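You operate a simulated robot arm through the tools that you are given. There is no shell and no other tool.

You run a simulated robot arm. Do the job below in one go: nothing can be reset, and whatever is moved stays where it is left.

TASK
Wipe the wet glue off the clamped pot's break, release the pot and stand it on the turntable.
Fine: sponge stick back in its cup; switch the extractor off once the glue is gone.
Where things are to end (x, y in the base frame): small orange pot within 25 mm of [390, 130].

The check looks at the end state, three seconds after you hand in, the way a careful person would. Anything else that was tipped, shoved, dropped, spilled or broken makes it a failure.

THE ROBOT
A 7-joint arm with a two-finger parallel gripper, fixed in place. Base frame: the origin is at the foot of the arm, x ahead of it, y to its left, z up; the work surface is at about z = 0. Readings come in mm, degrees, newtons and seconds.
With the tool pointing down near the work surface it reaches from about 240 to 620 mm from the base axis. Its first joint turns from -66.0 to 66.0 degrees. Payload 2.6 kg.
The TCP is the grasp point between the finger pads, 30 mm short of the fingertips. In the tool frame z runs along the fingers and y along their closing line. The gripper opens to 94 mm. The fingers are 28 mm wide and 10 mm thick; the gripper's body (50 by 96 mm) begins 55 mm behind the TCP.
Orientation is told as [roll, pitch, yaw] about the base's x, y, z axes, in that order, counted from this pose: with the fingers straight down and closing along the base's y, the tool's x points along the base's -x, its y along +y and its z along -z.

THE INTERFACE
- The arm moves only by the tool nudge_tool. Its argument "increments" is a list of rows, each a list of 3 entries, a list of its own where there are three numbers: the shift along the tool's x, y, z in mm, then the turn, a rotation vector about the tool's x, y, z in degrees, then the gripper command, from -1 (fully open) to 1 (shut), values between in proportion. In form: [[[x, y, z], [rx, ry, rz], claw], ...]. A call has 1 to 20 rows; each row shifts and turns the commanded pose from where the row before left it, along the tool's axes as they then stand. A row lasts 0.2 s, in which the tool goes at most 50 mm and 8.6 degrees; a call with a longer step from one row to the next is refused whole, and so is a gripper value outside its range. A pose out of reach is approached as far as the arm can. The call stops where the force on the tool passes 40 N (or 10 N more than at its start, if that is more) or the arm is blocked; 0.2 s more then pass. The fingers move at their own pace (about 72 mm/s each) and stop on an object; they squeeze with about 36 N. The grip force told is the motor's: it shows also when the fingers shut on nothing. Time passes only in rows, and 0.2 s behind the last, so rows that do not move let the fingers close. It gives the time, the measured TCP pose, the force on the tool (base axes), the opening and the grip force at its end, in the units of the frame above (readings bear some noise), with the torque about the TCP (base axes, N m) and any sound that the robot's microphone picked up.
- Cameras (640 x 400 px; columns grow to the right, rows downward): "scene" is fixed at [43.7, 437.5, 574.5]; the picture's right is [-0.71, -0.71, 0.00], its down [-0.33, 0.33, -0.88] and it looks along [0.63, -0.62, -0.47] (base axes); focal length 310 px, centre (320, 200). "wrist" rides on the gripper at [76, 14, -102] in the tool frame; the picture's right is [-0.18, 0.98, 0.00], its down [-0.75, -0.14, -0.64] and it looks along [-0.63, -0.12, 0.77] (tool axes); focal length 243 px, centre (320, 200). There is no depth. A picture from a camera that has moved, and an enlarged one, comes with that camera's place and axes in the base frame and with its lens.
- get_image(camera): a new picture of that camera. The clock stands still meanwhile.
- close_up(camera, box): a new picture of the part [left, top, right, bottom] of that camera's present view, enlarged. The clock stands still meanwhile.
- job_done(): hands the job in; it is judged then, once.

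Places have to be worked out from the pictures, the camera data and where the tool is seen. Open the gripper and draw the arm clear of the work before you hand the job in, unless the task says otherwise.

The tools are called after "Call:" as name(argument=value, ...) on one line, values as JSON. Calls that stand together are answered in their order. nudge_tool: Moves the arm, as the interface text tells. Its arguments: {"type":"object","properties":{"increments":{"type":"array"}},"required":["increments"]} The other tools are called the same way: get_image (camera) takes a picture; close_up (camera, box) takes an enlarged picture of a part of a camera's view; job_done () hands the job in.

At the start:

```text
t: 0.0
tool_pos: [293.5, 38.1, 437.9]
tool_rot: [0.0, 0.0, 0.1]
contact_force: [-0.4, 0.2, -0.4]
wrist_torque: [0.0, -0.02, -0.03]
grip_width: 93.9
finger_force: 0.0
```

scene: 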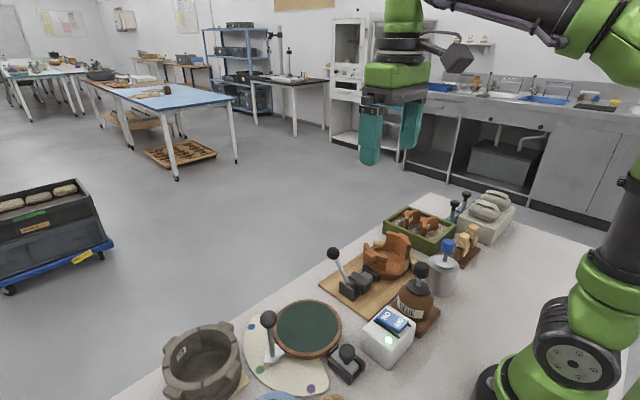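
wrist: 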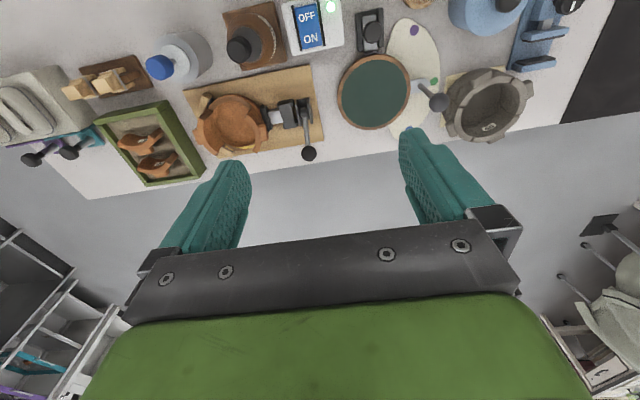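

I'll begin by looking closely at the workbench in both views to identify each item before moving.

Call:
close_up(camera="scene", box=[300, 180, 540, 330])

Call:
close_up(camera="scene", box=[140, 280, 440, 400])

Call:
close_up(camera="wrist", box=[180, 0, 420, 170])

Call:
close_up(camera="wrist", box=[0, 0, 220, 200])

Call:
close_up(camera="wrist", box=[340, 0, 640, 170])

```text
2.67 times, centred on (420, 255) of scene
camera zoom: at [43.7, 437.5, 574.5], right [-0.71, -0.71, 0.0], down [-0.33, 0.33, -0.88], along [0.63, -0.62, -0.47], focal length 825 px, centre (53, 53)
```

zoom: 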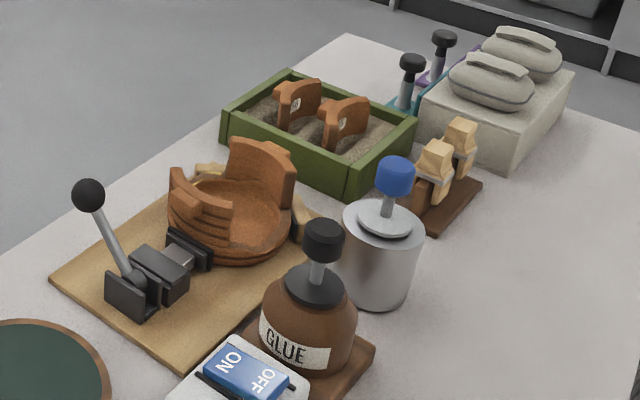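

```text
2.13 times, centred on (290, 340) of scene
camera zoom: at [43.7, 437.5, 574.5], right [-0.71, -0.71, 0.0], down [-0.33, 0.33, -0.88], along [0.63, -0.62, -0.47], focal length 660 px, centre (384, -99)
```

zoom: 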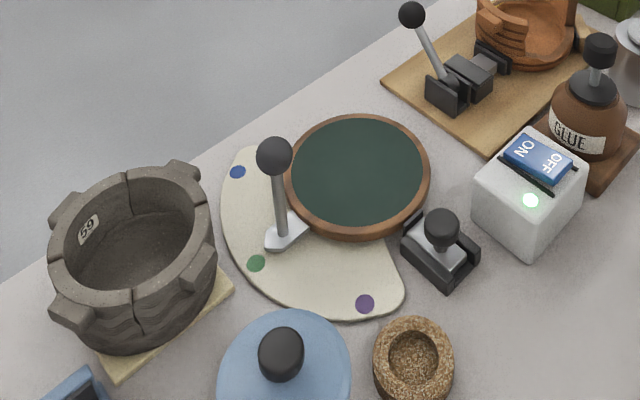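

```text
2.35 times, centred on (300, 85) of wrist
camera zoom: at [217.2, 50.0, 540.8], right [0.18, 0.98, 0.0], down [0.75, -0.14, 0.64], along [0.63, -0.12, -0.77], focal length 571 px, centre (367, 471)
```

zoom: 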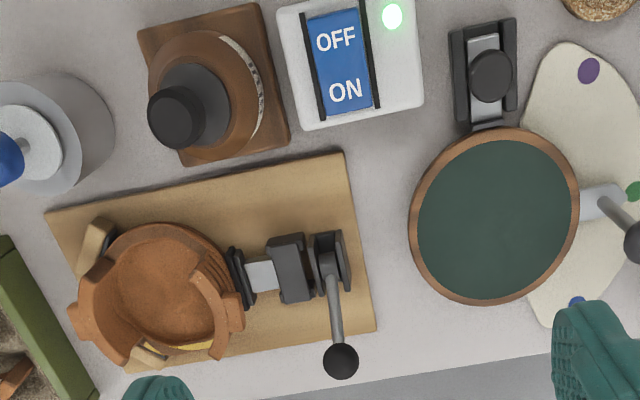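

```text
2.00 times, centred on (110, 100) of wrist
camera zoom: at [217.2, 50.0, 540.8], right [0.18, 0.98, 0.0], down [0.75, -0.14, 0.64], along [0.63, -0.12, -0.77], focal length 485 px, centre (740, 400)
```

zoom: 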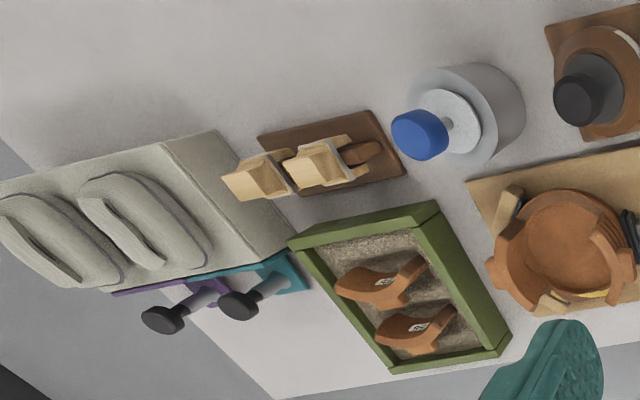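

```text
2.13 times, centred on (490, 85) of wrist
camera zoom: at [217.2, 50.0, 540.8], right [0.18, 0.98, 0.0], down [0.75, -0.14, 0.64], along [0.63, -0.12, -0.77], focal length 518 px, centre (-43, 445)
```

zoom: 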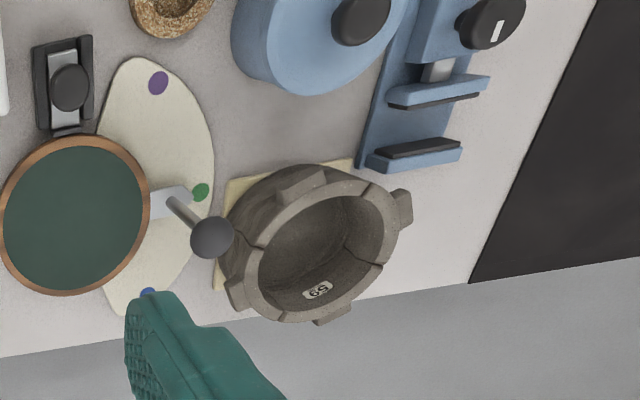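

The layout is clear: clamped orange pot around (390,-170), turntable near (390,130), extractor switch and glue bottle near x≈260. I move above the pot for a closer wrist look at the break and the clamp.

Call:
nudge_tool(increments=[[[-10, -29, 24], [0, 0, 0], -1], [[-10, -29, 24], [0, 0, 0], -1], [[-10, -29, 24], [0, 0, 0], -1], [[-10, -29, 24], [0, 0, 0], -1], [[-10, -29, 24], [0, 0, 0], -1], [[-10, -29, 24], [0, 0, 0], -1], [[-10, -29, 24], [0, 0, 0], -1]])

Call:
get_image(camera="wrist")

Call:
get_image(camera="scene")

```text
t: 1.6
tool_pos: [363.9, -165.9, 271.5]
tool_rot: [-0.1, 0.0, 0.1]
contact_force: [0.4, 0.0, -0.3]
wrist_torque: [-0.03, 0.03, -0.02]
grip_width: 94.1
finger_force: 0.1
```

```text
taken
camera wrist: at [288.0, -152.9, 373.3], right [0.18, 0.98, 0.0], down [0.75, -0.14, 0.64], along [0.63, -0.12, -0.77], focal length 243 px, centre (320, 200)
```

wrist: 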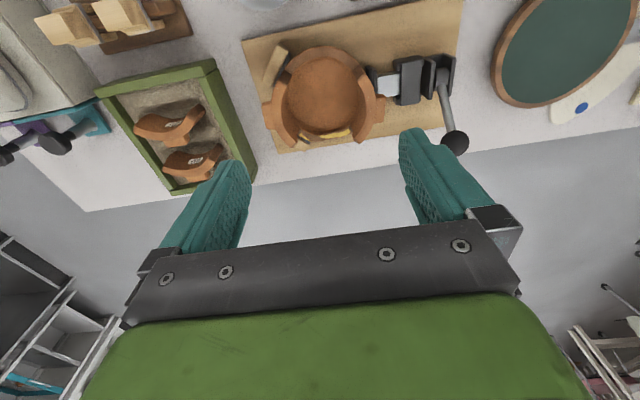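

```text
taken
```

scene: 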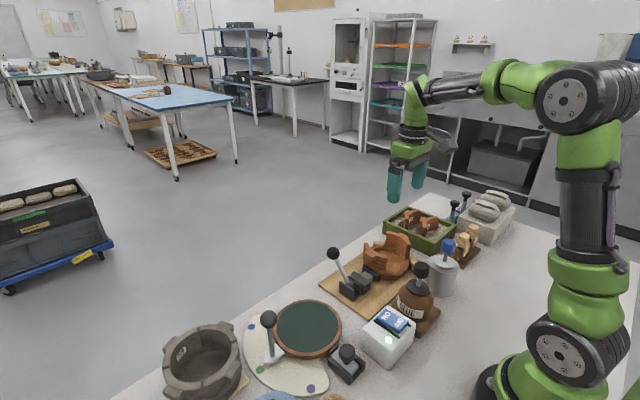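

Call:
close_up(camera="wrist", box=[240, 0, 480, 160])

Call:
close_up(camera="scene", box=[310, 220, 430, 310])

Call:
close_up(camera="scene", box=[390, 200, 510, 310])

```text
2.50 times, centred on (360, 80) of wrist
camera zoom: at [288.0, -152.9, 373.3], right [0.18, 0.98, 0.0], down [0.75, -0.14, 0.64], along [0.63, -0.12, -0.77], focal length 606 px, centre (220, 500)
```

zoom: 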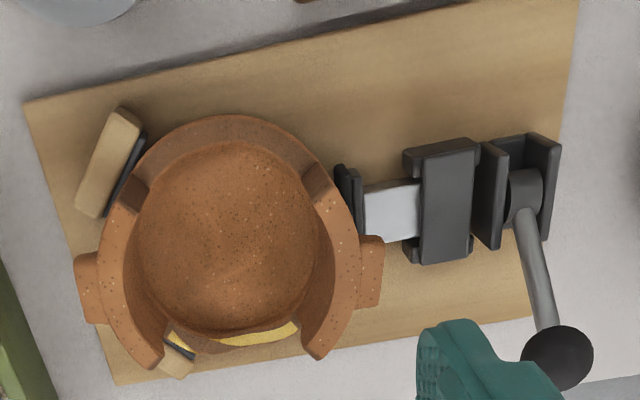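

```text
4.44 times, centred on (370, 265) of scene
camera zoom: at [43.7, 437.5, 574.5], right [-0.71, -0.71, 0.0], down [-0.33, 0.33, -0.88], along [0.63, -0.62, -0.47], focal length 1376 px, centre (98, -89)
```

zoom: 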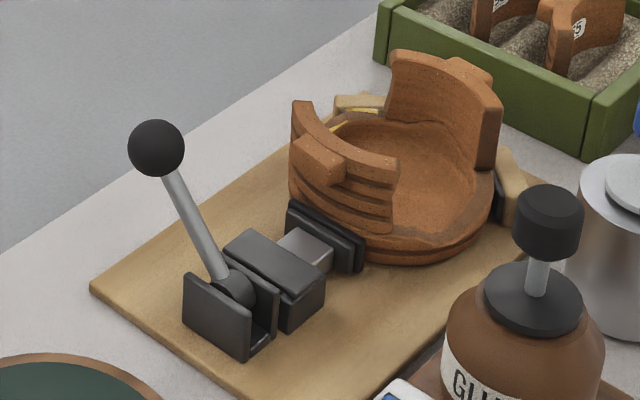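

```text
3.64 times, centred on (450, 255) of scene
camera zoom: at [43.7, 437.5, 574.5], right [-0.71, -0.71, 0.0], down [-0.33, 0.33, -0.88], along [0.63, -0.62, -0.47], focal length 1126 px, centre (-153, 0)
```

zoom: 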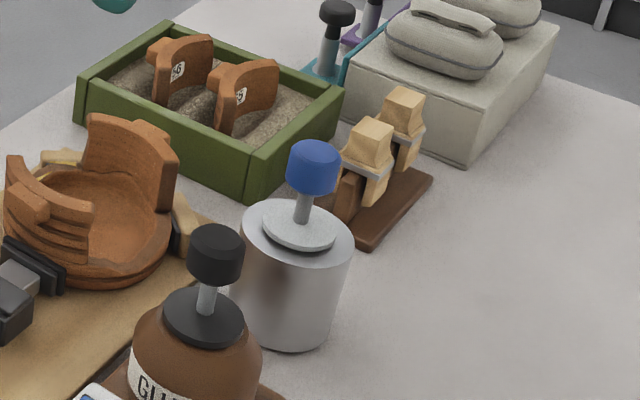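

The glue (yellow) is on the pot's far (+x) gap, around (445,-156). Pot is clamped from +y by a cam lever with its ball around (456,-12,98). I now move over the grey cup with the blue knob (~(253,-191)) to identify the sponge stick.

Call:
nudge_tool(increments=[[[32, -5, -15], [0, 0, 0], -1], [[32, -5, -15], [0, 0, 0], -1], [[32, -5, 0], [0, 0, 0], -1], [[32, -5, 0], [0, 0, 0], -1]])

Call:
get_image(camera="wrist")

Call:
close_up(camera="wrist", box=[200, 0, 440, 150])

Call:
close_up(camera="wrist", box=[0, 0, 240, 150])

```text
t: 2.6
tool_pos: [235.3, -184.9, 299.4]
tool_rot: [0.0, 0.0, -0.1]
contact_force: [0.5, -0.4, 0.7]
wrist_torque: [-0.05, 0.0, 0.0]
grip_width: 94.0
finger_force: 0.1
```

```text
taken
camera wrist: at [159.2, -172.9, 403.0], right [0.18, 0.98, 0.0], down [0.75, -0.14, 0.64], along [0.63, -0.12, -0.77], focal length 243 px, centre (320, 200)
```

wrist: 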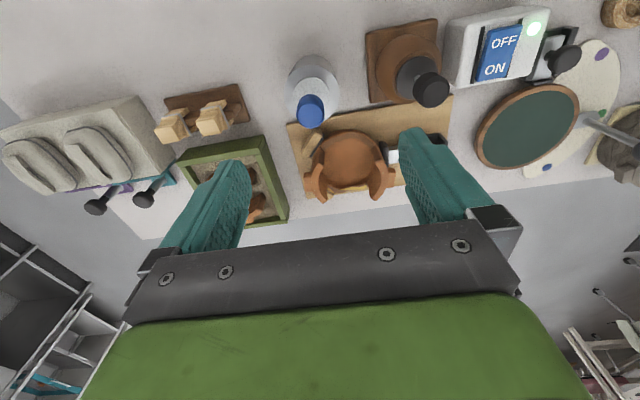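

```text
2.67 times, centred on (320, 75) of wrist
camera zoom: at [159.2, -172.9, 403.0], right [0.18, 0.98, 0.0], down [0.75, -0.14, 0.64], along [0.63, -0.12, -0.77], focal length 647 px, centre (320, 533)
```

zoom: 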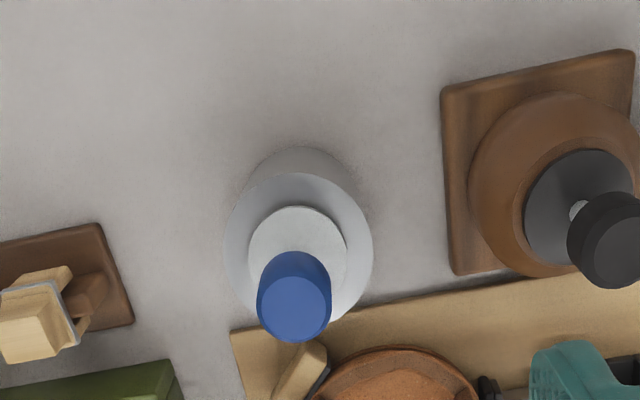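

```text
2.67 times, centred on (120, 75) of wrist
camera zoom: at [159.2, -172.9, 403.0], right [0.18, 0.98, 0.0], down [0.75, -0.14, 0.64], along [0.63, -0.12, -0.77], focal length 647 px, centre (853, 533)
```

zoom: 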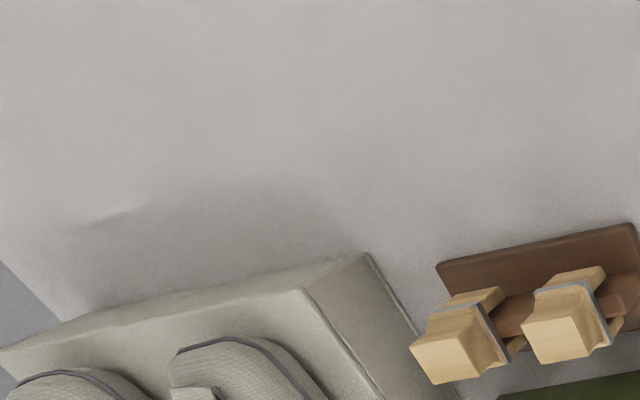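

The grey cup holds a blue-knobbed stick with a disc — the sponge stick; the glue bottle has its own black-capped brush. I triangulate the knob at about (255,-202,132) and descend over it, staying above for a check.

Call:
nudge_tool(increments=[[[-7, -6, 30], [0, 0, 0], -1], [[-7, -6, 30], [0, 0, 0], -1], [[-6, -5, 35], [0, 0, 0], -1]])

Call:
get_image(camera="wrist")

Call:
close_up(camera="scene", box=[390, 170, 530, 310])

```text
t: 3.4
tool_pos: [257.5, -202.3, 205.4]
tool_rot: [-0.1, -0.1, 0.0]
contact_force: [-0.5, -0.2, 0.7]
wrist_torque: [-0.03, 0.01, -0.03]
grip_width: 93.8
finger_force: 0.1
```

```text
taken
camera wrist: at [179.8, -190.3, 307.2], right [0.18, 0.98, 0.0], down [0.75, -0.14, 0.64], along [0.63, -0.12, -0.77], focal length 243 px, centre (320, 200)
```

wrist: 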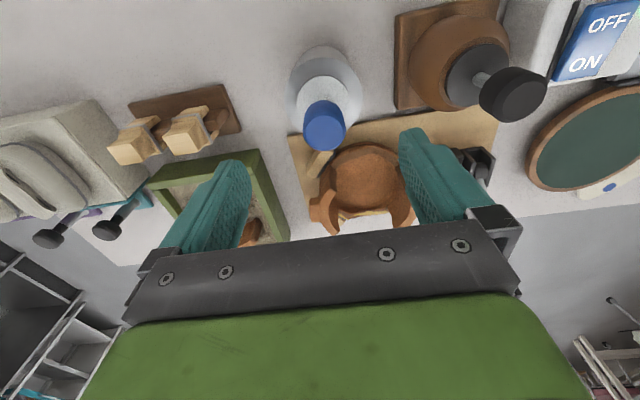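

```text
2.86 times, centred on (460, 240) of scene
camera zoom: at [43.7, 437.5, 574.5], right [-0.71, -0.71, 0.0], down [-0.33, 0.33, -0.88], along [0.63, -0.62, -0.47], focal length 884 px, centre (-80, 86)
```

zoom: 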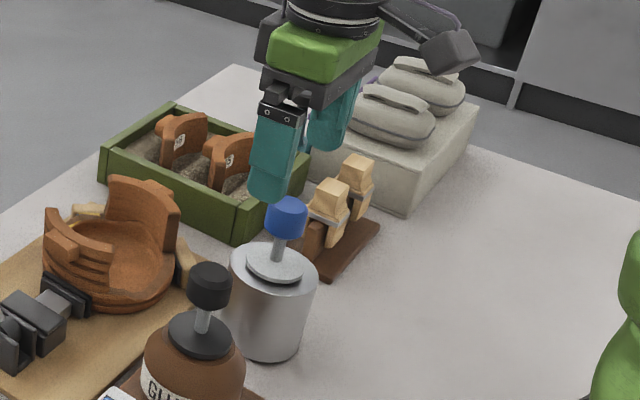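

Knob sits between the fingers, at about (252.5,-201). I lower so the TCP is at knob height and close on it.

Call:
nudge_tool(increments=[[[1.5, 1, 25], [0, 0, 0], -1], [[1.0, 0, 25], [0, 0, 0], -1], [[0.5, 0, 22], [0, 0, 0], -1], [[0, 0, 0], [0, 0, 0], -1]])

Call:
get_image(camera="wrist")

Call:
close_up(camera="scene", box=[390, 170, 530, 310])

```text
t: 4.4
tool_pos: [251.7, -202.5, 132.5]
tool_rot: [0.1, 0.0, 0.0]
contact_force: [-0.4, -0.6, 0.4]
wrist_torque: [0.0, 0.02, 0.0]
grip_width: 94.0
finger_force: 0.1
```

```text
taken
camera wrist: at [175.8, -189.2, 235.1], right [0.18, 0.98, 0.0], down [0.75, -0.14, 0.64], along [0.63, -0.12, -0.77], focal length 243 px, centre (320, 200)
```

wrist: 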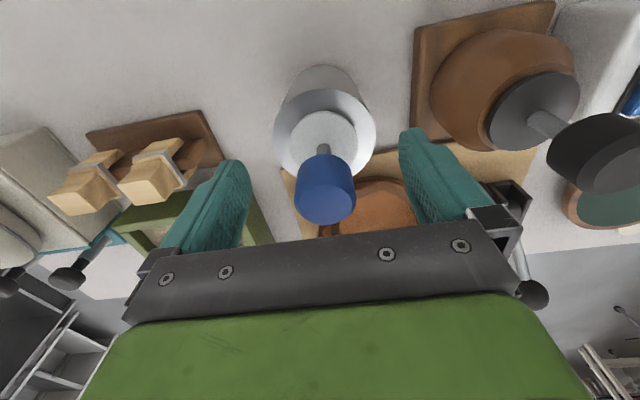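

```text
2.86 times, centred on (460, 240) of scene
camera zoom: at [43.7, 437.5, 574.5], right [-0.71, -0.71, 0.0], down [-0.33, 0.33, -0.88], along [0.63, -0.62, -0.47], focal length 884 px, centre (-80, 86)
```

zoom: 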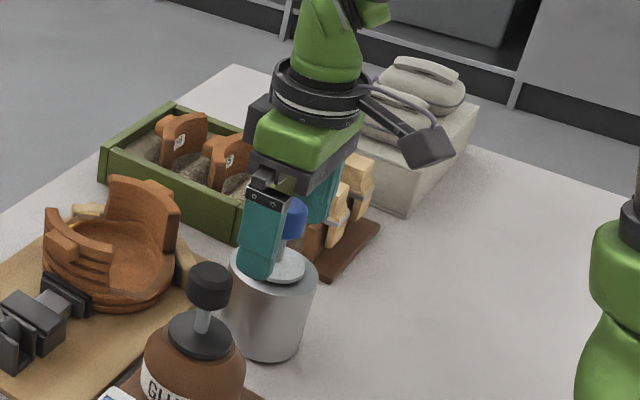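

The knob appears at (325,187) while the TCP projects to (320,188): only ~2.5 mm off toward +y. I correct it and close on the knob.

Call:
nudge_tool(increments=[[[0, 2.5, 0], [0, 0, 0], -1], [[0, 0, 0], [0, 0, 0], 1], [[0, 0, 0], [0, 0, 0], 1], [[0, 0, 0], [0, 0, 0], 1], [[0, 0, 0], [0, 0, 0], 1]])

Call:
get_image(camera="wrist")

```text
t: 5.6
tool_pos: [251.1, -199.8, 133.6]
tool_rot: [0.0, 0.0, 0.0]
contact_force: [-0.2, -0.5, 0.5]
wrist_torque: [-0.01, -0.03, 0.01]
grip_width: 29.4
finger_force: 36.2
```

```text
taken
camera wrist: at [176.0, -186.7, 235.6], right [0.18, 0.98, 0.0], down [0.75, -0.14, 0.64], along [0.63, -0.12, -0.77], focal length 243 px, centre (320, 200)
```

wrist: 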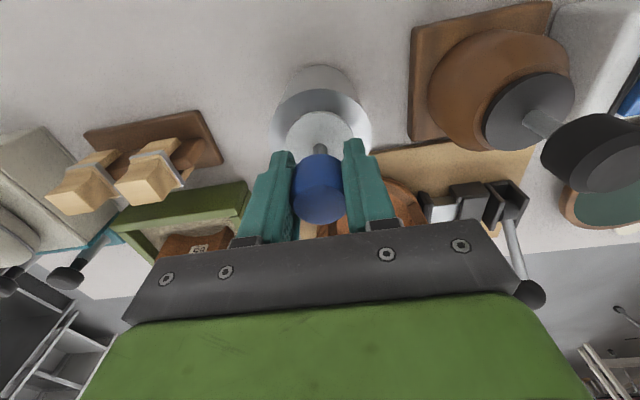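

Knob gripped at 29.4 mm. I note the seated pose (TCP ≈ (252.5,-199.5,133)) and lift straight up.

Call:
nudge_tool(increments=[[[0, 0, -15], [0, 0, 0], 1], [[0, 0, -20], [0, 0, 0], 1], [[0, 0, -25], [0, 0, 0], 1], [[0, 0, -25], [0, 0, 0], 1], [[0, 0, -25], [0, 0, 0], 1], [[0, 0, -20], [0, 0, 0], 1]])

Call:
close_up(camera="scene", box=[390, 130, 530, 310])

Call:
get_image(camera="wrist")

```text
t: 7.0
tool_pos: [251.0, -199.2, 263.5]
tool_rot: [0.0, -0.1, 0.1]
contact_force: [-0.3, -0.8, -0.8]
wrist_torque: [-0.02, 0.02, 0.02]
grip_width: 29.6
finger_force: 35.9
```

```text
2.22 times, centred on (460, 220) of scene
camera zoom: at [43.7, 437.5, 574.5], right [-0.71, -0.71, 0.0], down [-0.33, 0.33, -0.88], along [0.63, -0.62, -0.47], focal length 688 px, centre (9, 156)
```

zoom: 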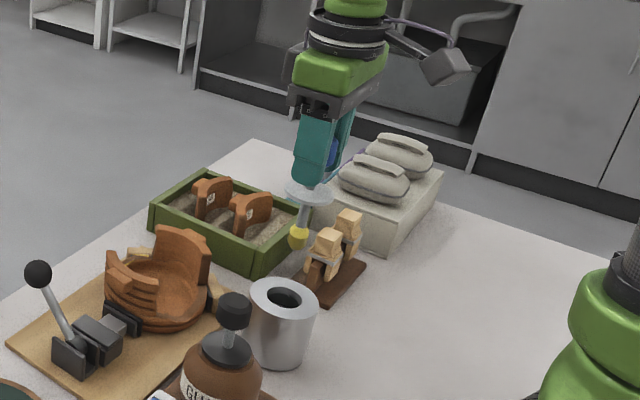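

```text
taken
camera wrist: at [176.1, -186.2, 366.4], right [0.18, 0.98, 0.0], down [0.75, -0.14, 0.64], along [0.63, -0.12, -0.77], focal length 243 px, centre (320, 200)
```

wrist: 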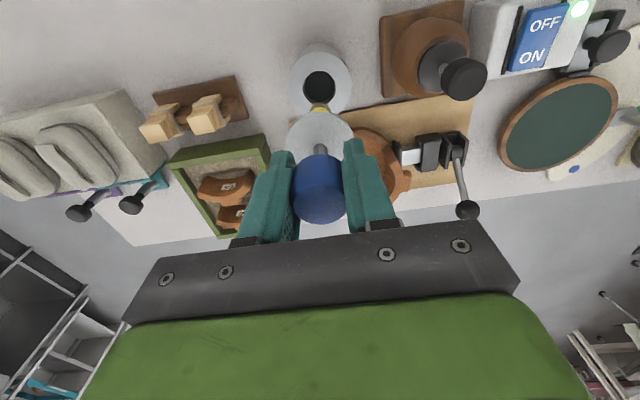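

It is the sponge stick: a yellow sponge ball under a guard disc. I zoom in to measure the sponge position relative to the TCP.

Call:
close_up(camera="scene", box=[430, 170, 500, 250])

Call:
close_up(camera="wrist", box=[270, 30, 390, 190])

Call:
close_up(camera="wrist", box=[440, 0, 640, 180])

```text
5.00 times, centred on (465, 210) of scene
camera zoom: at [43.7, 437.5, 574.5], right [-0.71, -0.71, 0.0], down [-0.33, 0.33, -0.88], along [0.63, -0.62, -0.47], focal length 1548 px, centre (-405, 150)
```

zoom: 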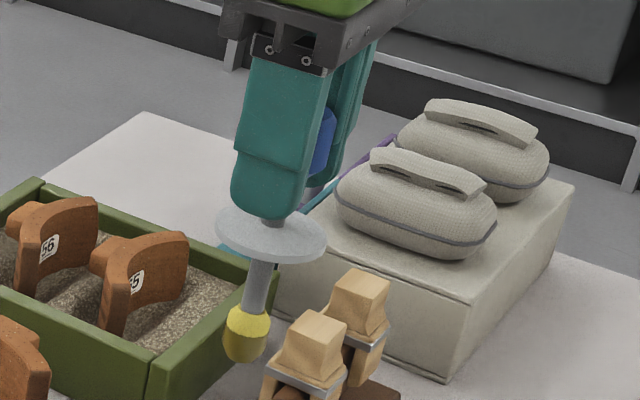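

```text
2.50 times, centred on (330, 110) of wrist
camera zoom: at [176.1, -186.2, 366.4], right [0.18, 0.98, 0.0], down [0.75, -0.14, 0.64], along [0.63, -0.12, -0.77], focal length 606 px, centre (295, 425)
```

zoom: 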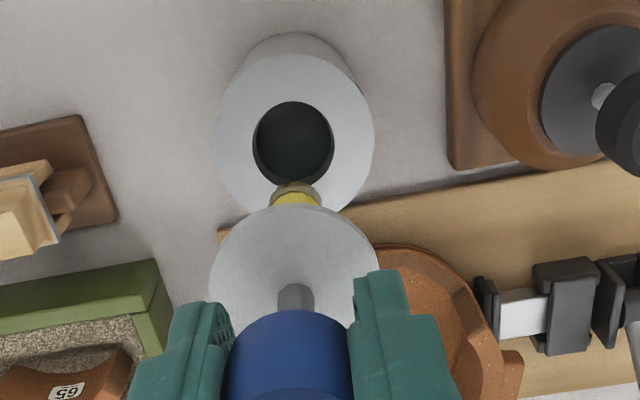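

```text
2.22 times, centred on (540, 90) of wrist
camera zoom: at [176.1, -186.2, 366.4], right [0.18, 0.98, 0.0], down [0.75, -0.14, 0.64], along [0.63, -0.12, -0.77], focal length 539 px, centre (-169, 444)
```

zoom: 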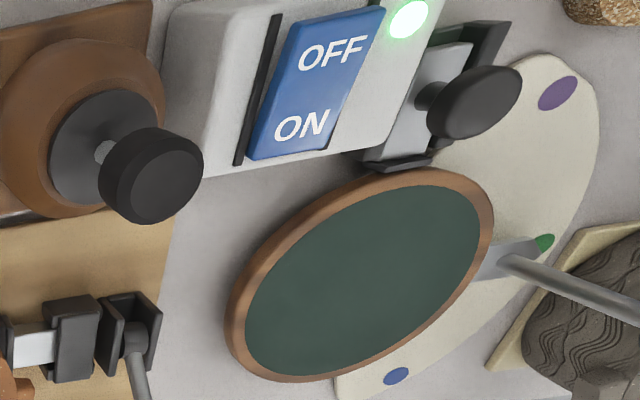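

Sponge tip hangs ≈120 mm below the TCP, disc ≈55 mm below it, stick vertical. I move to a raised viewing pose with the glue off to the side of the held stick so I can measure the break and rim heights.

Call:
nudge_tool(increments=[[[-27, -14, 1], [0, 0, 0], 1], [[-27, -14, 2], [0, 0, 0], 1], [[-27, -15, 2], [0, 0, 0], 1], [[-27, -15, 2], [0, 0, 0], 1], [[-27, -14, 2], [0, 0, 0], 1], [[-27, -14, 2], [0, 0, 0], 1]])

Call:
get_image(camera="wrist")

Call:
close_up(camera="wrist", box=[360, 20, 520, 150])

Call:
get_image(camera="scene")

```text
t: 8.4
tool_pos: [415.1, -286.7, 252.4]
tool_rot: [0.0, 0.0, 0.0]
contact_force: [0.7, -0.1, -0.3]
wrist_torque: [0.01, -0.01, 0.0]
grip_width: 29.7
finger_force: 36.1
```

```text
taken
camera wrist: at [339.0, -273.8, 354.8], right [0.18, 0.98, 0.0], down [0.75, -0.14, 0.64], along [0.63, -0.12, -0.77], focal length 243 px, centre (320, 200)
```

wrist: 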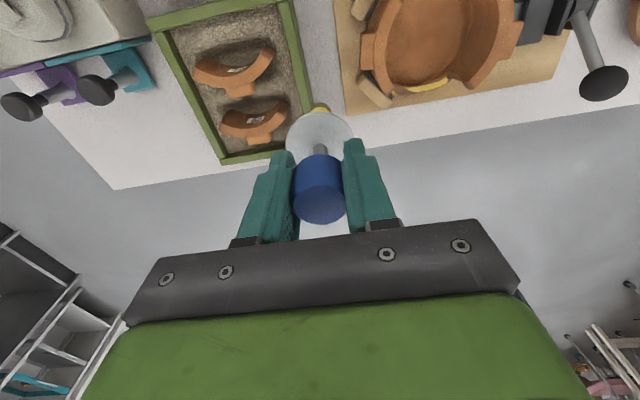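

```text
3.08 times, centred on (440, 85) of wrist
camera zoom: at [339.0, -273.8, 354.8], right [0.18, 0.98, 0.0], down [0.75, -0.14, 0.64], along [0.63, -0.12, -0.77], focal length 746 px, centre (-49, 554)
```

zoom: 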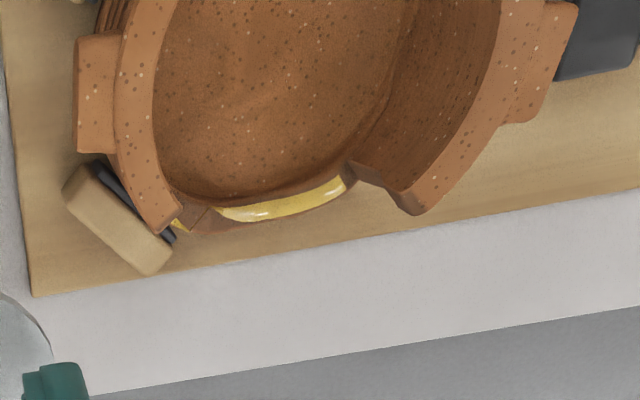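

```text
taken
```

scene: 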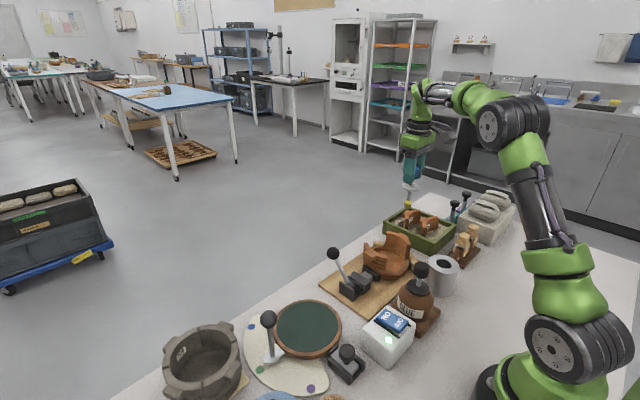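

Triangulation gives: glue arc at z≈30, radius ≈62–65 about a pot centre near (385,-165); rim at z≈77; gap between wall tips (443,-130) and (432,-218). I want to see the hidden left end of the break, so I look from the +y side too.

Call:
nudge_tool(increments=[[[-6, 35, -6], [0, 0, 0], 1], [[-6, 36, -5], [0, 0, 0], 1], [[-6, 36, -5], [0, 0, 0], 1], [[-6, 36, -2], [0, 0, 0], 1], [[-6, 36, 0], [0, 0, 0], 1], [[-7, 36, 0], [0, 0, 0], 1], [[-8, 35, 0], [0, 0, 0], 1]])

Call:
get_image(camera="wrist")

Call:
close_up(camera="wrist", box=[130, 20, 290, 150])

```text
t: 10.0
tool_pos: [458.0, -35.1, 269.4]
tool_rot: [0.0, 0.0, -0.1]
contact_force: [-0.6, 1.4, -0.7]
wrist_torque: [0.01, 0.02, 0.0]
grip_width: 29.7
finger_force: 35.7
```

```text
taken
camera wrist: at [382.4, -22.0, 371.8], right [0.19, 0.98, 0.0], down [0.75, -0.14, 0.64], along [0.63, -0.12, -0.77], focal length 243 px, centre (320, 200)
```

wrist: 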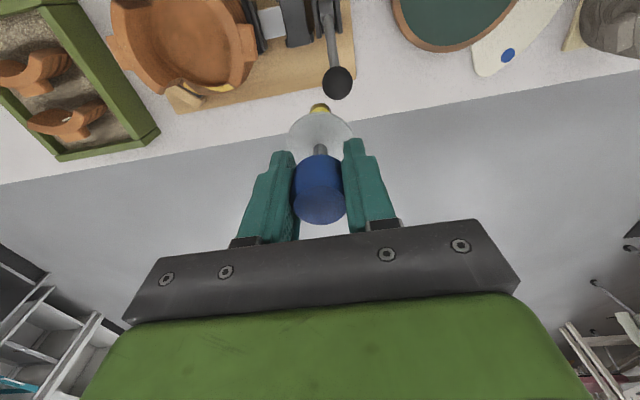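

```text
3.08 times, centred on (210, 85) of wrist
camera zoom: at [382.4, -22.0, 371.8], right [0.19, 0.98, 0.0], down [0.75, -0.14, 0.64], along [0.63, -0.12, -0.77], focal length 746 px, centre (658, 554)
```

zoom: 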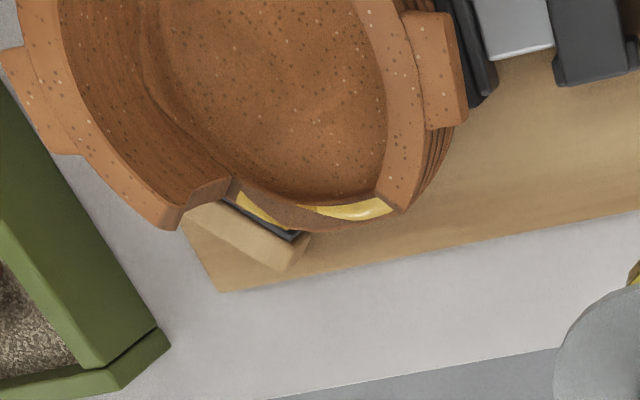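

The glue lies in two patches along the break, from about (435,-213) to (444,-136), separated by a brown tooth near (447,-193). I zoom further to see that tooth.

Call:
close_up(camera="wrist", box=[170, 50, 240, 110])

Call:
close_up(camera="scene", box=[355, 225, 425, 285])

Call:
close_up(camera="wrist", box=[260, 0, 480, 140])

```text
6.67 times, centred on (205, 80) of wrist
camera zoom: at [382.4, -22.0, 371.8], right [0.19, 0.98, 0.0], down [0.75, -0.14, 0.64], along [0.63, -0.12, -0.77], focal length 1618 px, centre (1087, 1000)
```

zoom: 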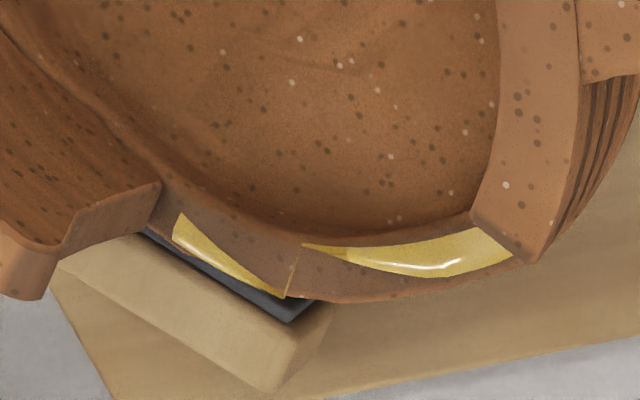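

```text
6.67 times, centred on (390, 255) of scene
camera zoom: at [43.7, 437.4, 574.5], right [-0.71, -0.71, 0.0], down [-0.33, 0.33, -0.88], along [0.63, -0.62, -0.47], focal length 2064 px, centre (-147, -167)
```

zoom: 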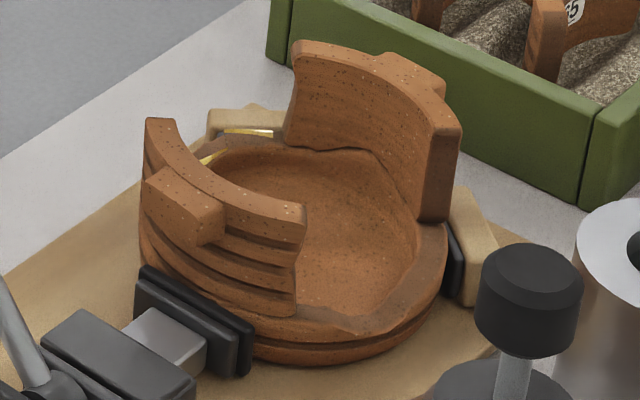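

```text
2.86 times, centred on (370, 70) of wrist
camera zoom: at [382.4, -22.0, 371.8], right [0.19, 0.98, 0.0], down [0.75, -0.14, 0.64], along [0.63, -0.12, -0.77], focal length 693 px, centre (177, 571)
```

zoom: 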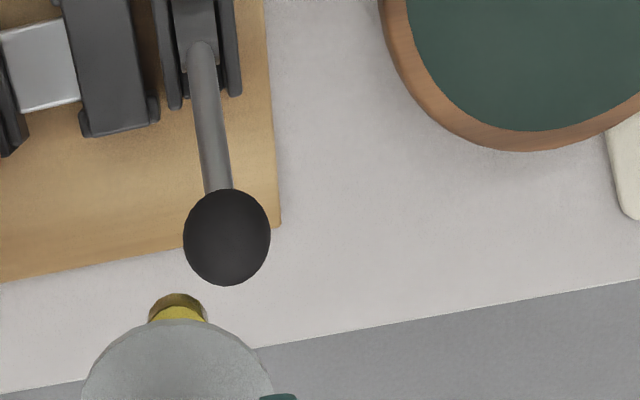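

The break surface and wooden stop tops are around z≈30–36, so wiping is along radius ≈59 about (391,-167) from about -40° to +24°. I move over the middle of the gap (450,-175) and lower to leave the tip about 20 mm above the break.

Call:
nudge_tool(increments=[[[2, -34, 0], [0, 0, 0], 1], [[2, -35, 0], [0, 0, 0], 1], [[2, -35, 0], [0, 0, 0], 1], [[2.4, -35, 0], [0, 0, 0], 1], [[0, 0, 30], [0, 0, 0], 1], [[0, 0, 35], [0, 0, 0], 1], [[0, 0, 30], [0, 0, 0], 1], [[0, 0, 0], [0, 0, 0], 1]])

Call:
get_image(camera="wrist")

Call:
close_up(camera="scene", box=[345, 205, 435, 285])

Call:
close_up(camera="wrist", box=[240, 40, 400, 180])

```text
t: 11.8
tool_pos: [451.3, -173.7, 175.2]
tool_rot: [0.0, -0.1, 0.1]
contact_force: [1.2, 0.1, 0.5]
wrist_torque: [0.02, 0.04, 0.03]
grip_width: 29.6
finger_force: 36.4
```

```text
taken
camera wrist: at [374.5, -161.6, 277.7], right [0.18, 0.98, 0.0], down [0.75, -0.14, 0.64], along [0.63, -0.12, -0.77], focal length 243 px, centre (320, 200)
```

wrist: 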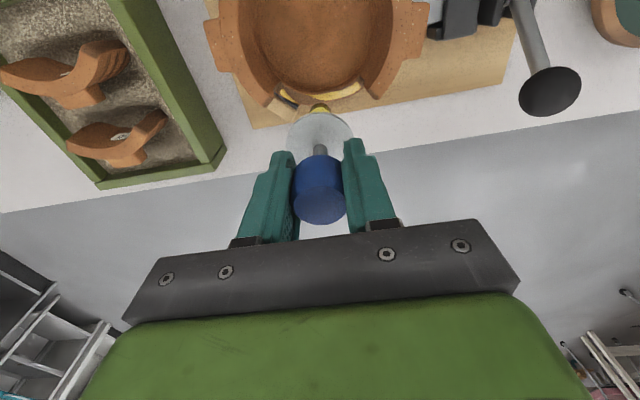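

```text
5.00 times, centred on (390, 245) of scene
camera zoom: at [43.7, 437.5, 574.5], right [-0.71, -0.71, 0.0], down [-0.33, 0.33, -0.88], along [0.63, -0.62, -0.47], focal length 1548 px, centre (-30, -25)
```

zoom: 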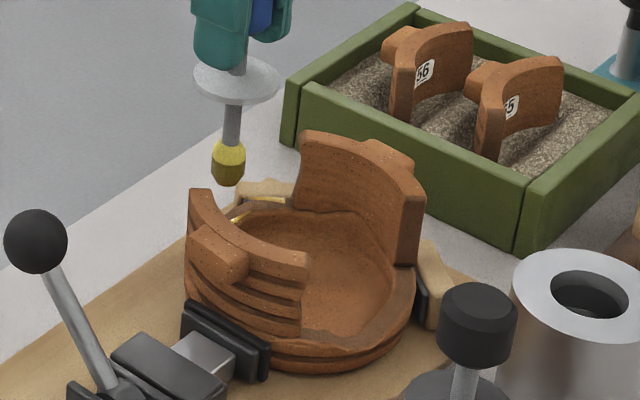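

```text
2.86 times, centred on (320, 110) of wrist
camera zoom: at [374.5, -161.6, 277.7], right [0.18, 0.98, 0.0], down [0.75, -0.14, 0.64], along [0.63, -0.12, -0.77], focal length 693 px, centre (320, 457)
```

zoom: 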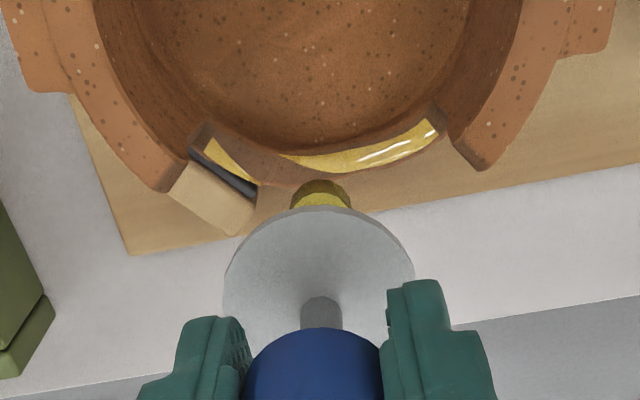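

Excellent view: the glue strip centre here is near (447,-176), and my tip at (450.5,-175.6) is ~3 mm too far out. I shift in 3 mm and lower to just above, then in small steps to feel contact.

Call:
nudge_tool(increments=[[[3, 0, 8], [0, 0, 0], 1], [[0, 0, 6], [0, 0, 0], 1], [[0, 0, 2], [0, 0, 0], 1], [[0, 0, 1], [0, 0, 0], 1], [[0, 0, 1], [0, 0, 0], 1]])

Call:
close_up(camera="wrist", box=[240, 40, 400, 180])

Call:
close_up(camera="scene", box=[345, 205, 435, 285])

```text
t: 13.0
tool_pos: [447.4, -175.1, 157.6]
tool_rot: [0.0, 0.0, 0.0]
contact_force: [-1.3, -0.5, -0.2]
wrist_torque: [-0.03, 0.01, -0.01]
grip_width: 29.5
finger_force: 36.2
```

```text
2.86 times, centred on (320, 110) of wrist
camera zoom: at [371.8, -161.7, 259.8], right [0.18, 0.98, 0.0], down [0.75, -0.14, 0.64], along [0.63, -0.12, -0.77], focal length 693 px, centre (320, 457)
```

zoom: 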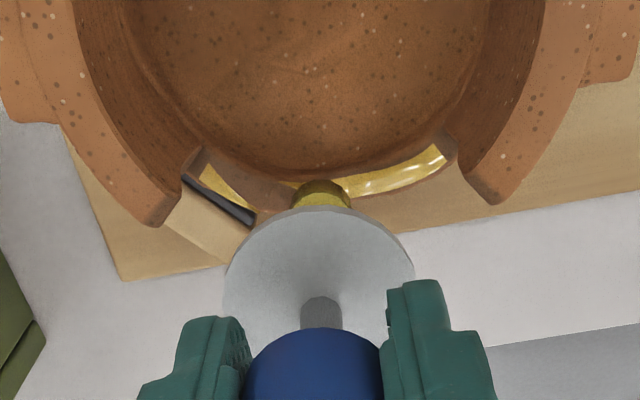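

```text
5.00 times, centred on (390, 245) of scene
camera zoom: at [43.7, 437.5, 574.5], right [-0.71, -0.71, 0.0], down [-0.33, 0.33, -0.88], along [0.63, -0.62, -0.47], focal length 1548 px, centre (-30, -25)
```

zoom: 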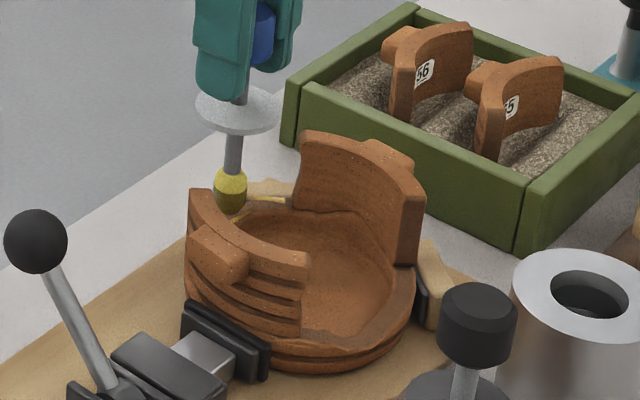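

No contact yet (tip ≈38). I continue down in 1 mm steps.

Call:
nudge_tool(increments=[[[0, 0, 1], [0, 0, 0], 1], [[0, 0, 1], [0, 0, 0], 1], [[0, 0, 1], [0, 0, 0], 1], [[0, 0, 1], [0, 0, 0], 1]])

```text
t: 14.0
tool_pos: [447.8, -175.1, 153.6]
tool_rot: [0.0, -0.1, 0.0]
contact_force: [0.7, 0.9, -0.4]
wrist_torque: [-0.01, -0.01, -0.02]
grip_width: 29.8
finger_force: 36.2
```

Call:
nudge_tool(increments=[[[0, 0, 1], [0, 0, 0], 1], [[0, 0, 1], [0, 0, 0], 1], [[0, 0, 1], [0, 0, 0], 1]])

Call:
close_up(camera="wrist", box=[260, 60, 380, 160])

Call:
close_up(camera="scene", box=[365, 215, 415, 260])

```text
t: 14.8
tool_pos: [447.6, -174.6, 150.9]
tool_rot: [0.0, 0.0, 0.0]
contact_force: [0.2, -0.3, -0.7]
wrist_torque: [-0.01, 0.02, 0.05]
grip_width: 29.6
finger_force: 36.2
```

```text
4.00 times, centred on (320, 110) of wrist
camera zoom: at [372.1, -161.3, 252.9], right [0.18, 0.98, 0.0], down [0.75, -0.14, 0.64], along [0.63, -0.12, -0.77], focal length 970 px, centre (320, 560)
```

zoom: 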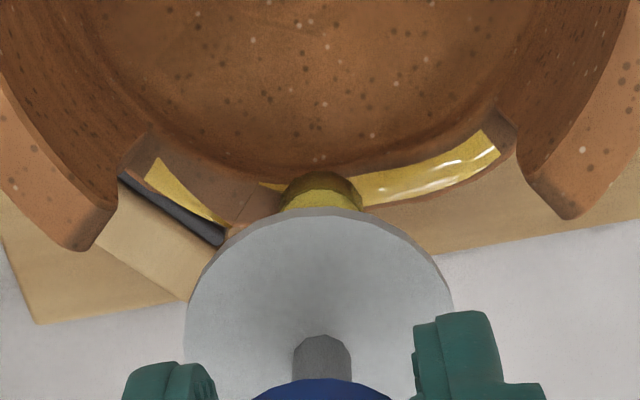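

```text
8.89 times, centred on (390, 238) of scene
camera zoom: at [43.7, 437.5, 574.5], right [-0.71, -0.71, 0.0], down [-0.33, 0.33, -0.88], along [0.63, -0.62, -0.47], focal length 2751 px, centre (-302, -133)
```

zoom: 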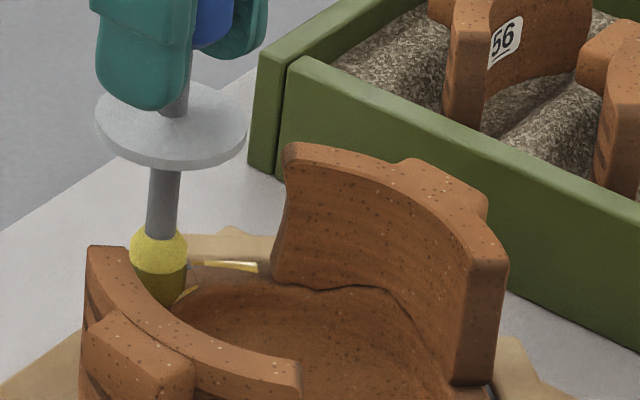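

Still free (TCP z 150.9). Continue in 1 mm steps.

Call:
nudge_tool(increments=[[[0, 0, 1], [0, 0, 0], 1], [[0, 0, 1], [0, 0, 0], 1], [[0, 0, 1], [0, 0, 0], 1]])

Call:
close_up(camera="wrist", box=[260, 60, 380, 160])

```text
t: 15.6
tool_pos: [448.7, -173.8, 147.9]
tool_rot: [0.0, 0.0, 0.1]
contact_force: [-0.8, 0.4, -1.1]
wrist_torque: [0.0, 0.02, 0.0]
grip_width: 29.6
finger_force: 36.2
```

```text
4.00 times, centred on (320, 110) of wrist
camera zoom: at [372.0, -161.5, 250.0], right [0.18, 0.98, 0.0], down [0.75, -0.14, 0.64], along [0.63, -0.12, -0.77], focal length 970 px, centre (320, 560)
```

zoom: 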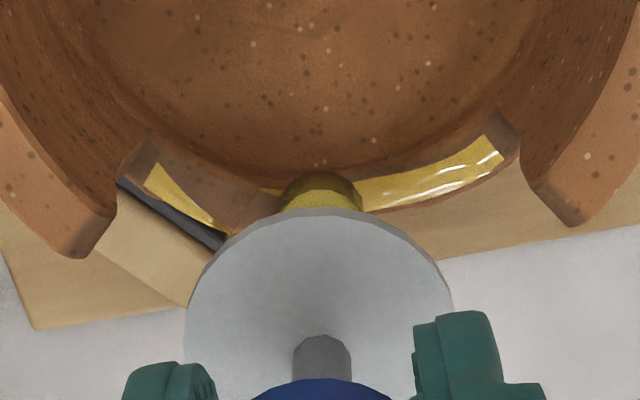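

Still no clear contact; continue downward with small steps.

Call:
nudge_tool(increments=[[[0, 0, 1], [0, 0, 0], 1], [[0, 0, 1], [0, 0, 0], 1], [[0, 0, 1], [0, 0, 0], 1]])

Call:
close_up(camera="wrist", box=[260, 60, 380, 160])

Call:
close_up(camera="scene", box=[365, 215, 415, 260])

```text
t: 16.4
tool_pos: [447.6, -175.7, 145.1]
tool_rot: [0.0, 0.1, -0.1]
contact_force: [-0.9, 0.4, -1.2]
wrist_torque: [-0.01, -0.01, -0.01]
grip_width: 29.7
finger_force: 35.5
```

```text
4.00 times, centred on (320, 110) of wrist
camera zoom: at [372.0, -161.6, 247.0], right [0.18, 0.98, 0.0], down [0.75, -0.14, 0.64], along [0.63, -0.12, -0.77], focal length 970 px, centre (320, 560)
```

zoom: 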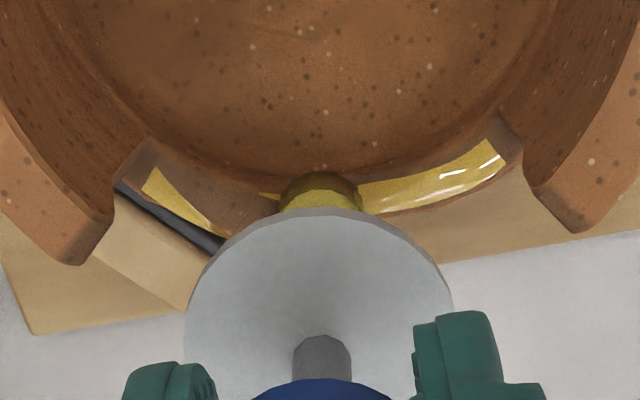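

```text
8.89 times, centred on (390, 238) of scene
camera zoom: at [43.7, 437.5, 574.5], right [-0.71, -0.71, 0.0], down [-0.33, 0.33, -0.88], along [0.63, -0.62, -0.47], focal length 2751 px, centre (-302, -133)
```

zoom: 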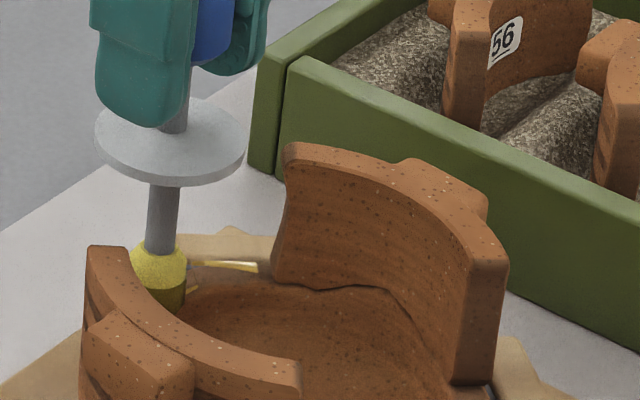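

Force is still within noise. The tip is likely ~116 mm below the TCP; I continue 1 mm at a time.

Call:
nudge_tool(increments=[[[0, 0, 1], [0, 0, 0], 1], [[0, 0, 1], [0, 0, 0], 1]])

Call:
close_up(camera="wrist", box=[260, 60, 380, 160])

```text
t: 17.0
tool_pos: [448.5, -175.7, 142.6]
tool_rot: [0.0, 0.0, 0.0]
contact_force: [0.0, 0.1, -0.3]
wrist_torque: [0.0, 0.0, -0.04]
grip_width: 29.7
finger_force: 36.1
```

```text
4.00 times, centred on (320, 110) of wrist
camera zoom: at [371.9, -161.7, 244.6], right [0.18, 0.98, 0.0], down [0.75, -0.14, 0.64], along [0.63, -0.12, -0.77], focal length 970 px, centre (320, 560)
```

zoom: 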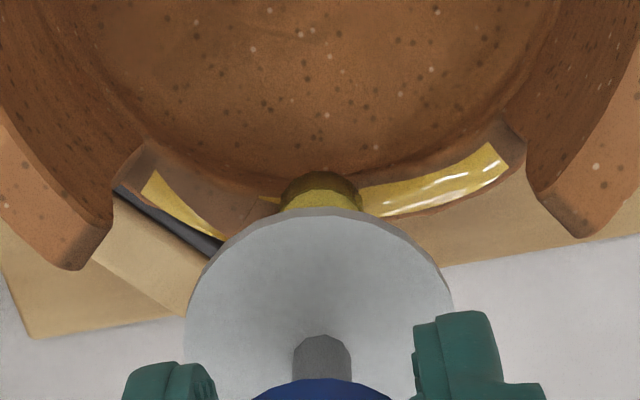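

Call:
nudge_tool(increments=[[[0, 0, 1], [0, 0, 0], 1], [[0, 0, 1], [0, 0, 0], 1]])

Call:
close_up(camera="scene", box=[365, 215, 415, 260])

```text
t: 17.6
tool_pos: [447.5, -175.5, 140.9]
tool_rot: [0.0, -0.1, 0.0]
contact_force: [1.0, 0.7, 2.7]
wrist_torque: [0.0, -0.05, -0.03]
grip_width: 29.3
finger_force: 36.2
```

```text
8.89 times, centred on (390, 238) of scene
camera zoom: at [43.7, 437.5, 574.5], right [-0.71, -0.71, 0.0], down [-0.33, 0.33, -0.88], along [0.63, -0.62, -0.47], focal length 2751 px, centre (-302, -133)
```

zoom: 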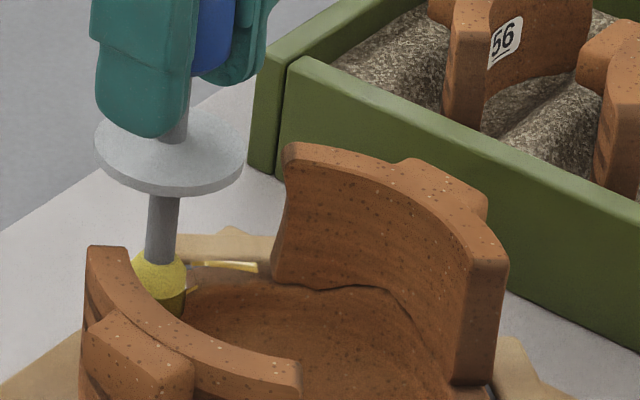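

Contact now (Fz ≈ +2.7 N) at TCP z ≈ 140.8. I press 1 mm more and sweep along the arc toward the right end in small steps.

Call:
nudge_tool(increments=[[[0, 0, 1], [0, 0, 0], 1], [[0, 0, 0], [0, 0, 0], 1]])

```text
t: 18.2
tool_pos: [447.4, -175.4, 140.7]
tool_rot: [0.0, -0.2, 0.1]
contact_force: [0.4, 1.5, 8.5]
wrist_torque: [0.23, 0.03, 0.03]
grip_width: 29.7
finger_force: 35.6
```

Good pressing force (~8 N). Now I sweep along the break toward its right end.

Call:
nudge_tool(increments=[[[-2, 5.6, 0], [0, 0, 0], 1], [[-0.5, 5, 0], [0, 0, 0], 1], [[-0.2, 5, 0], [0, 0, 0], 1]])

Call:
close_up(camera="wrist", box=[260, 60, 380, 160])

```text
t: 19.0
tool_pos: [451.4, -158.5, 139.1]
tool_rot: [0.1, 0.0, -0.1]
contact_force: [-0.4, 0.0, -0.8]
wrist_torque: [-0.01, 0.0, 0.0]
grip_width: 29.8
finger_force: 35.9
```

```text
4.00 times, centred on (320, 110) of wrist
camera zoom: at [374.4, -146.1, 241.6], right [0.18, 0.98, 0.0], down [0.75, -0.14, 0.64], along [0.63, -0.12, -0.77], focal length 970 px, centre (320, 560)
```

zoom: 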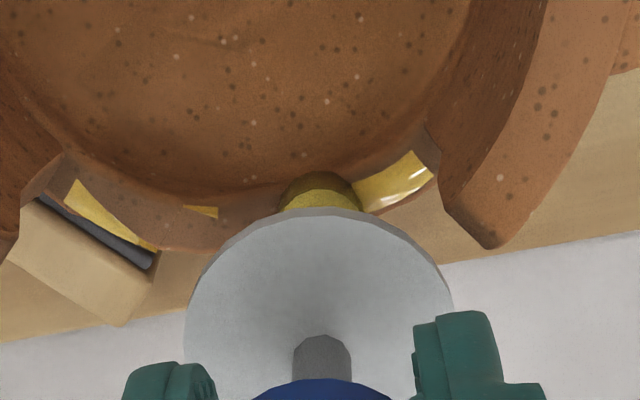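

Wiping works: the glue is gone behind the sponge. Force dropped to zero here, so I press ~1 mm more and continue toward the right end.

Call:
nudge_tool(increments=[[[0.4, 0, 1], [0, 0, 0], 1], [[0.4, 4, 0], [0, 0, 0], 1], [[0.8, 4, 0], [0, 0, 0], 1]])

Call:
close_up(camera="wrist", box=[260, 60, 380, 160])

```text
t: 19.8
tool_pos: [450.4, -154.5, 140.0]
tool_rot: [-0.4, -0.3, 0.0]
contact_force: [2.6, -7.4, 10.9]
wrist_torque: [-0.88, -0.19, 0.01]
grip_width: 29.9
finger_force: 36.0
```

```text
4.00 times, centred on (320, 110) of wrist
camera zoom: at [373.3, -139.7, 241.8], right [0.18, 0.98, -0.01], down [0.75, -0.14, 0.65], along [0.64, -0.12, -0.76], focal length 970 px, centre (320, 560)
```

zoom: 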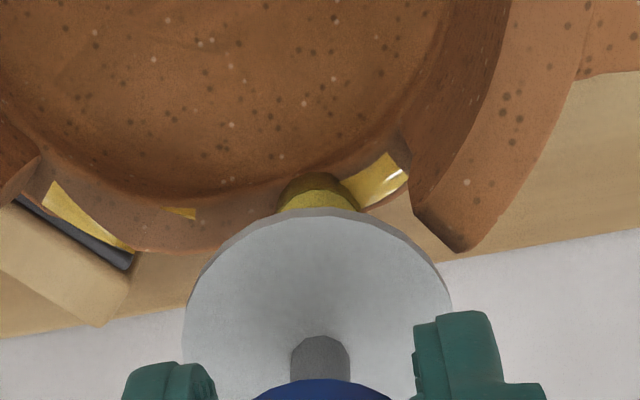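

There's a lateral push (Fy -7.4, Fz 10.9): the surface rises toward this end. I ease up ~1.5 mm and continue.

Call:
nudge_tool(increments=[[[0, -0.5, -1.5], [0, 0, 0], 1], [[0.4, 2, -0.5], [0, 0, 0], 1], [[0.8, 2, 0], [0, 0, 0], 1]])

Call:
close_up(camera="wrist", box=[260, 60, 380, 160])

```text
t: 20.6
tool_pos: [447.1, -148.9, 142.4]
tool_rot: [-0.3, -0.2, 0.0]
contact_force: [3.5, -10.5, 12.6]
wrist_torque: [-1.03, -0.43, 0.0]
grip_width: 29.7
finger_force: 36.7
```

```text
4.00 times, centred on (320, 110) of wrist
camera zoom: at [371.9, -135.1, 243.7], right [0.18, 0.98, 0.0], down [0.75, -0.14, 0.64], along [0.63, -0.12, -0.76], focal length 970 px, centre (320, 560)
```

zoom: 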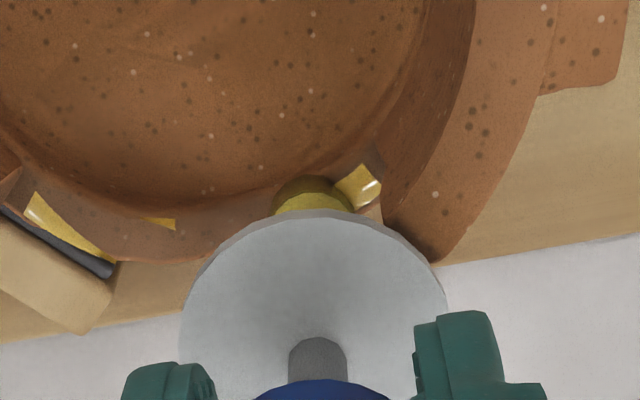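

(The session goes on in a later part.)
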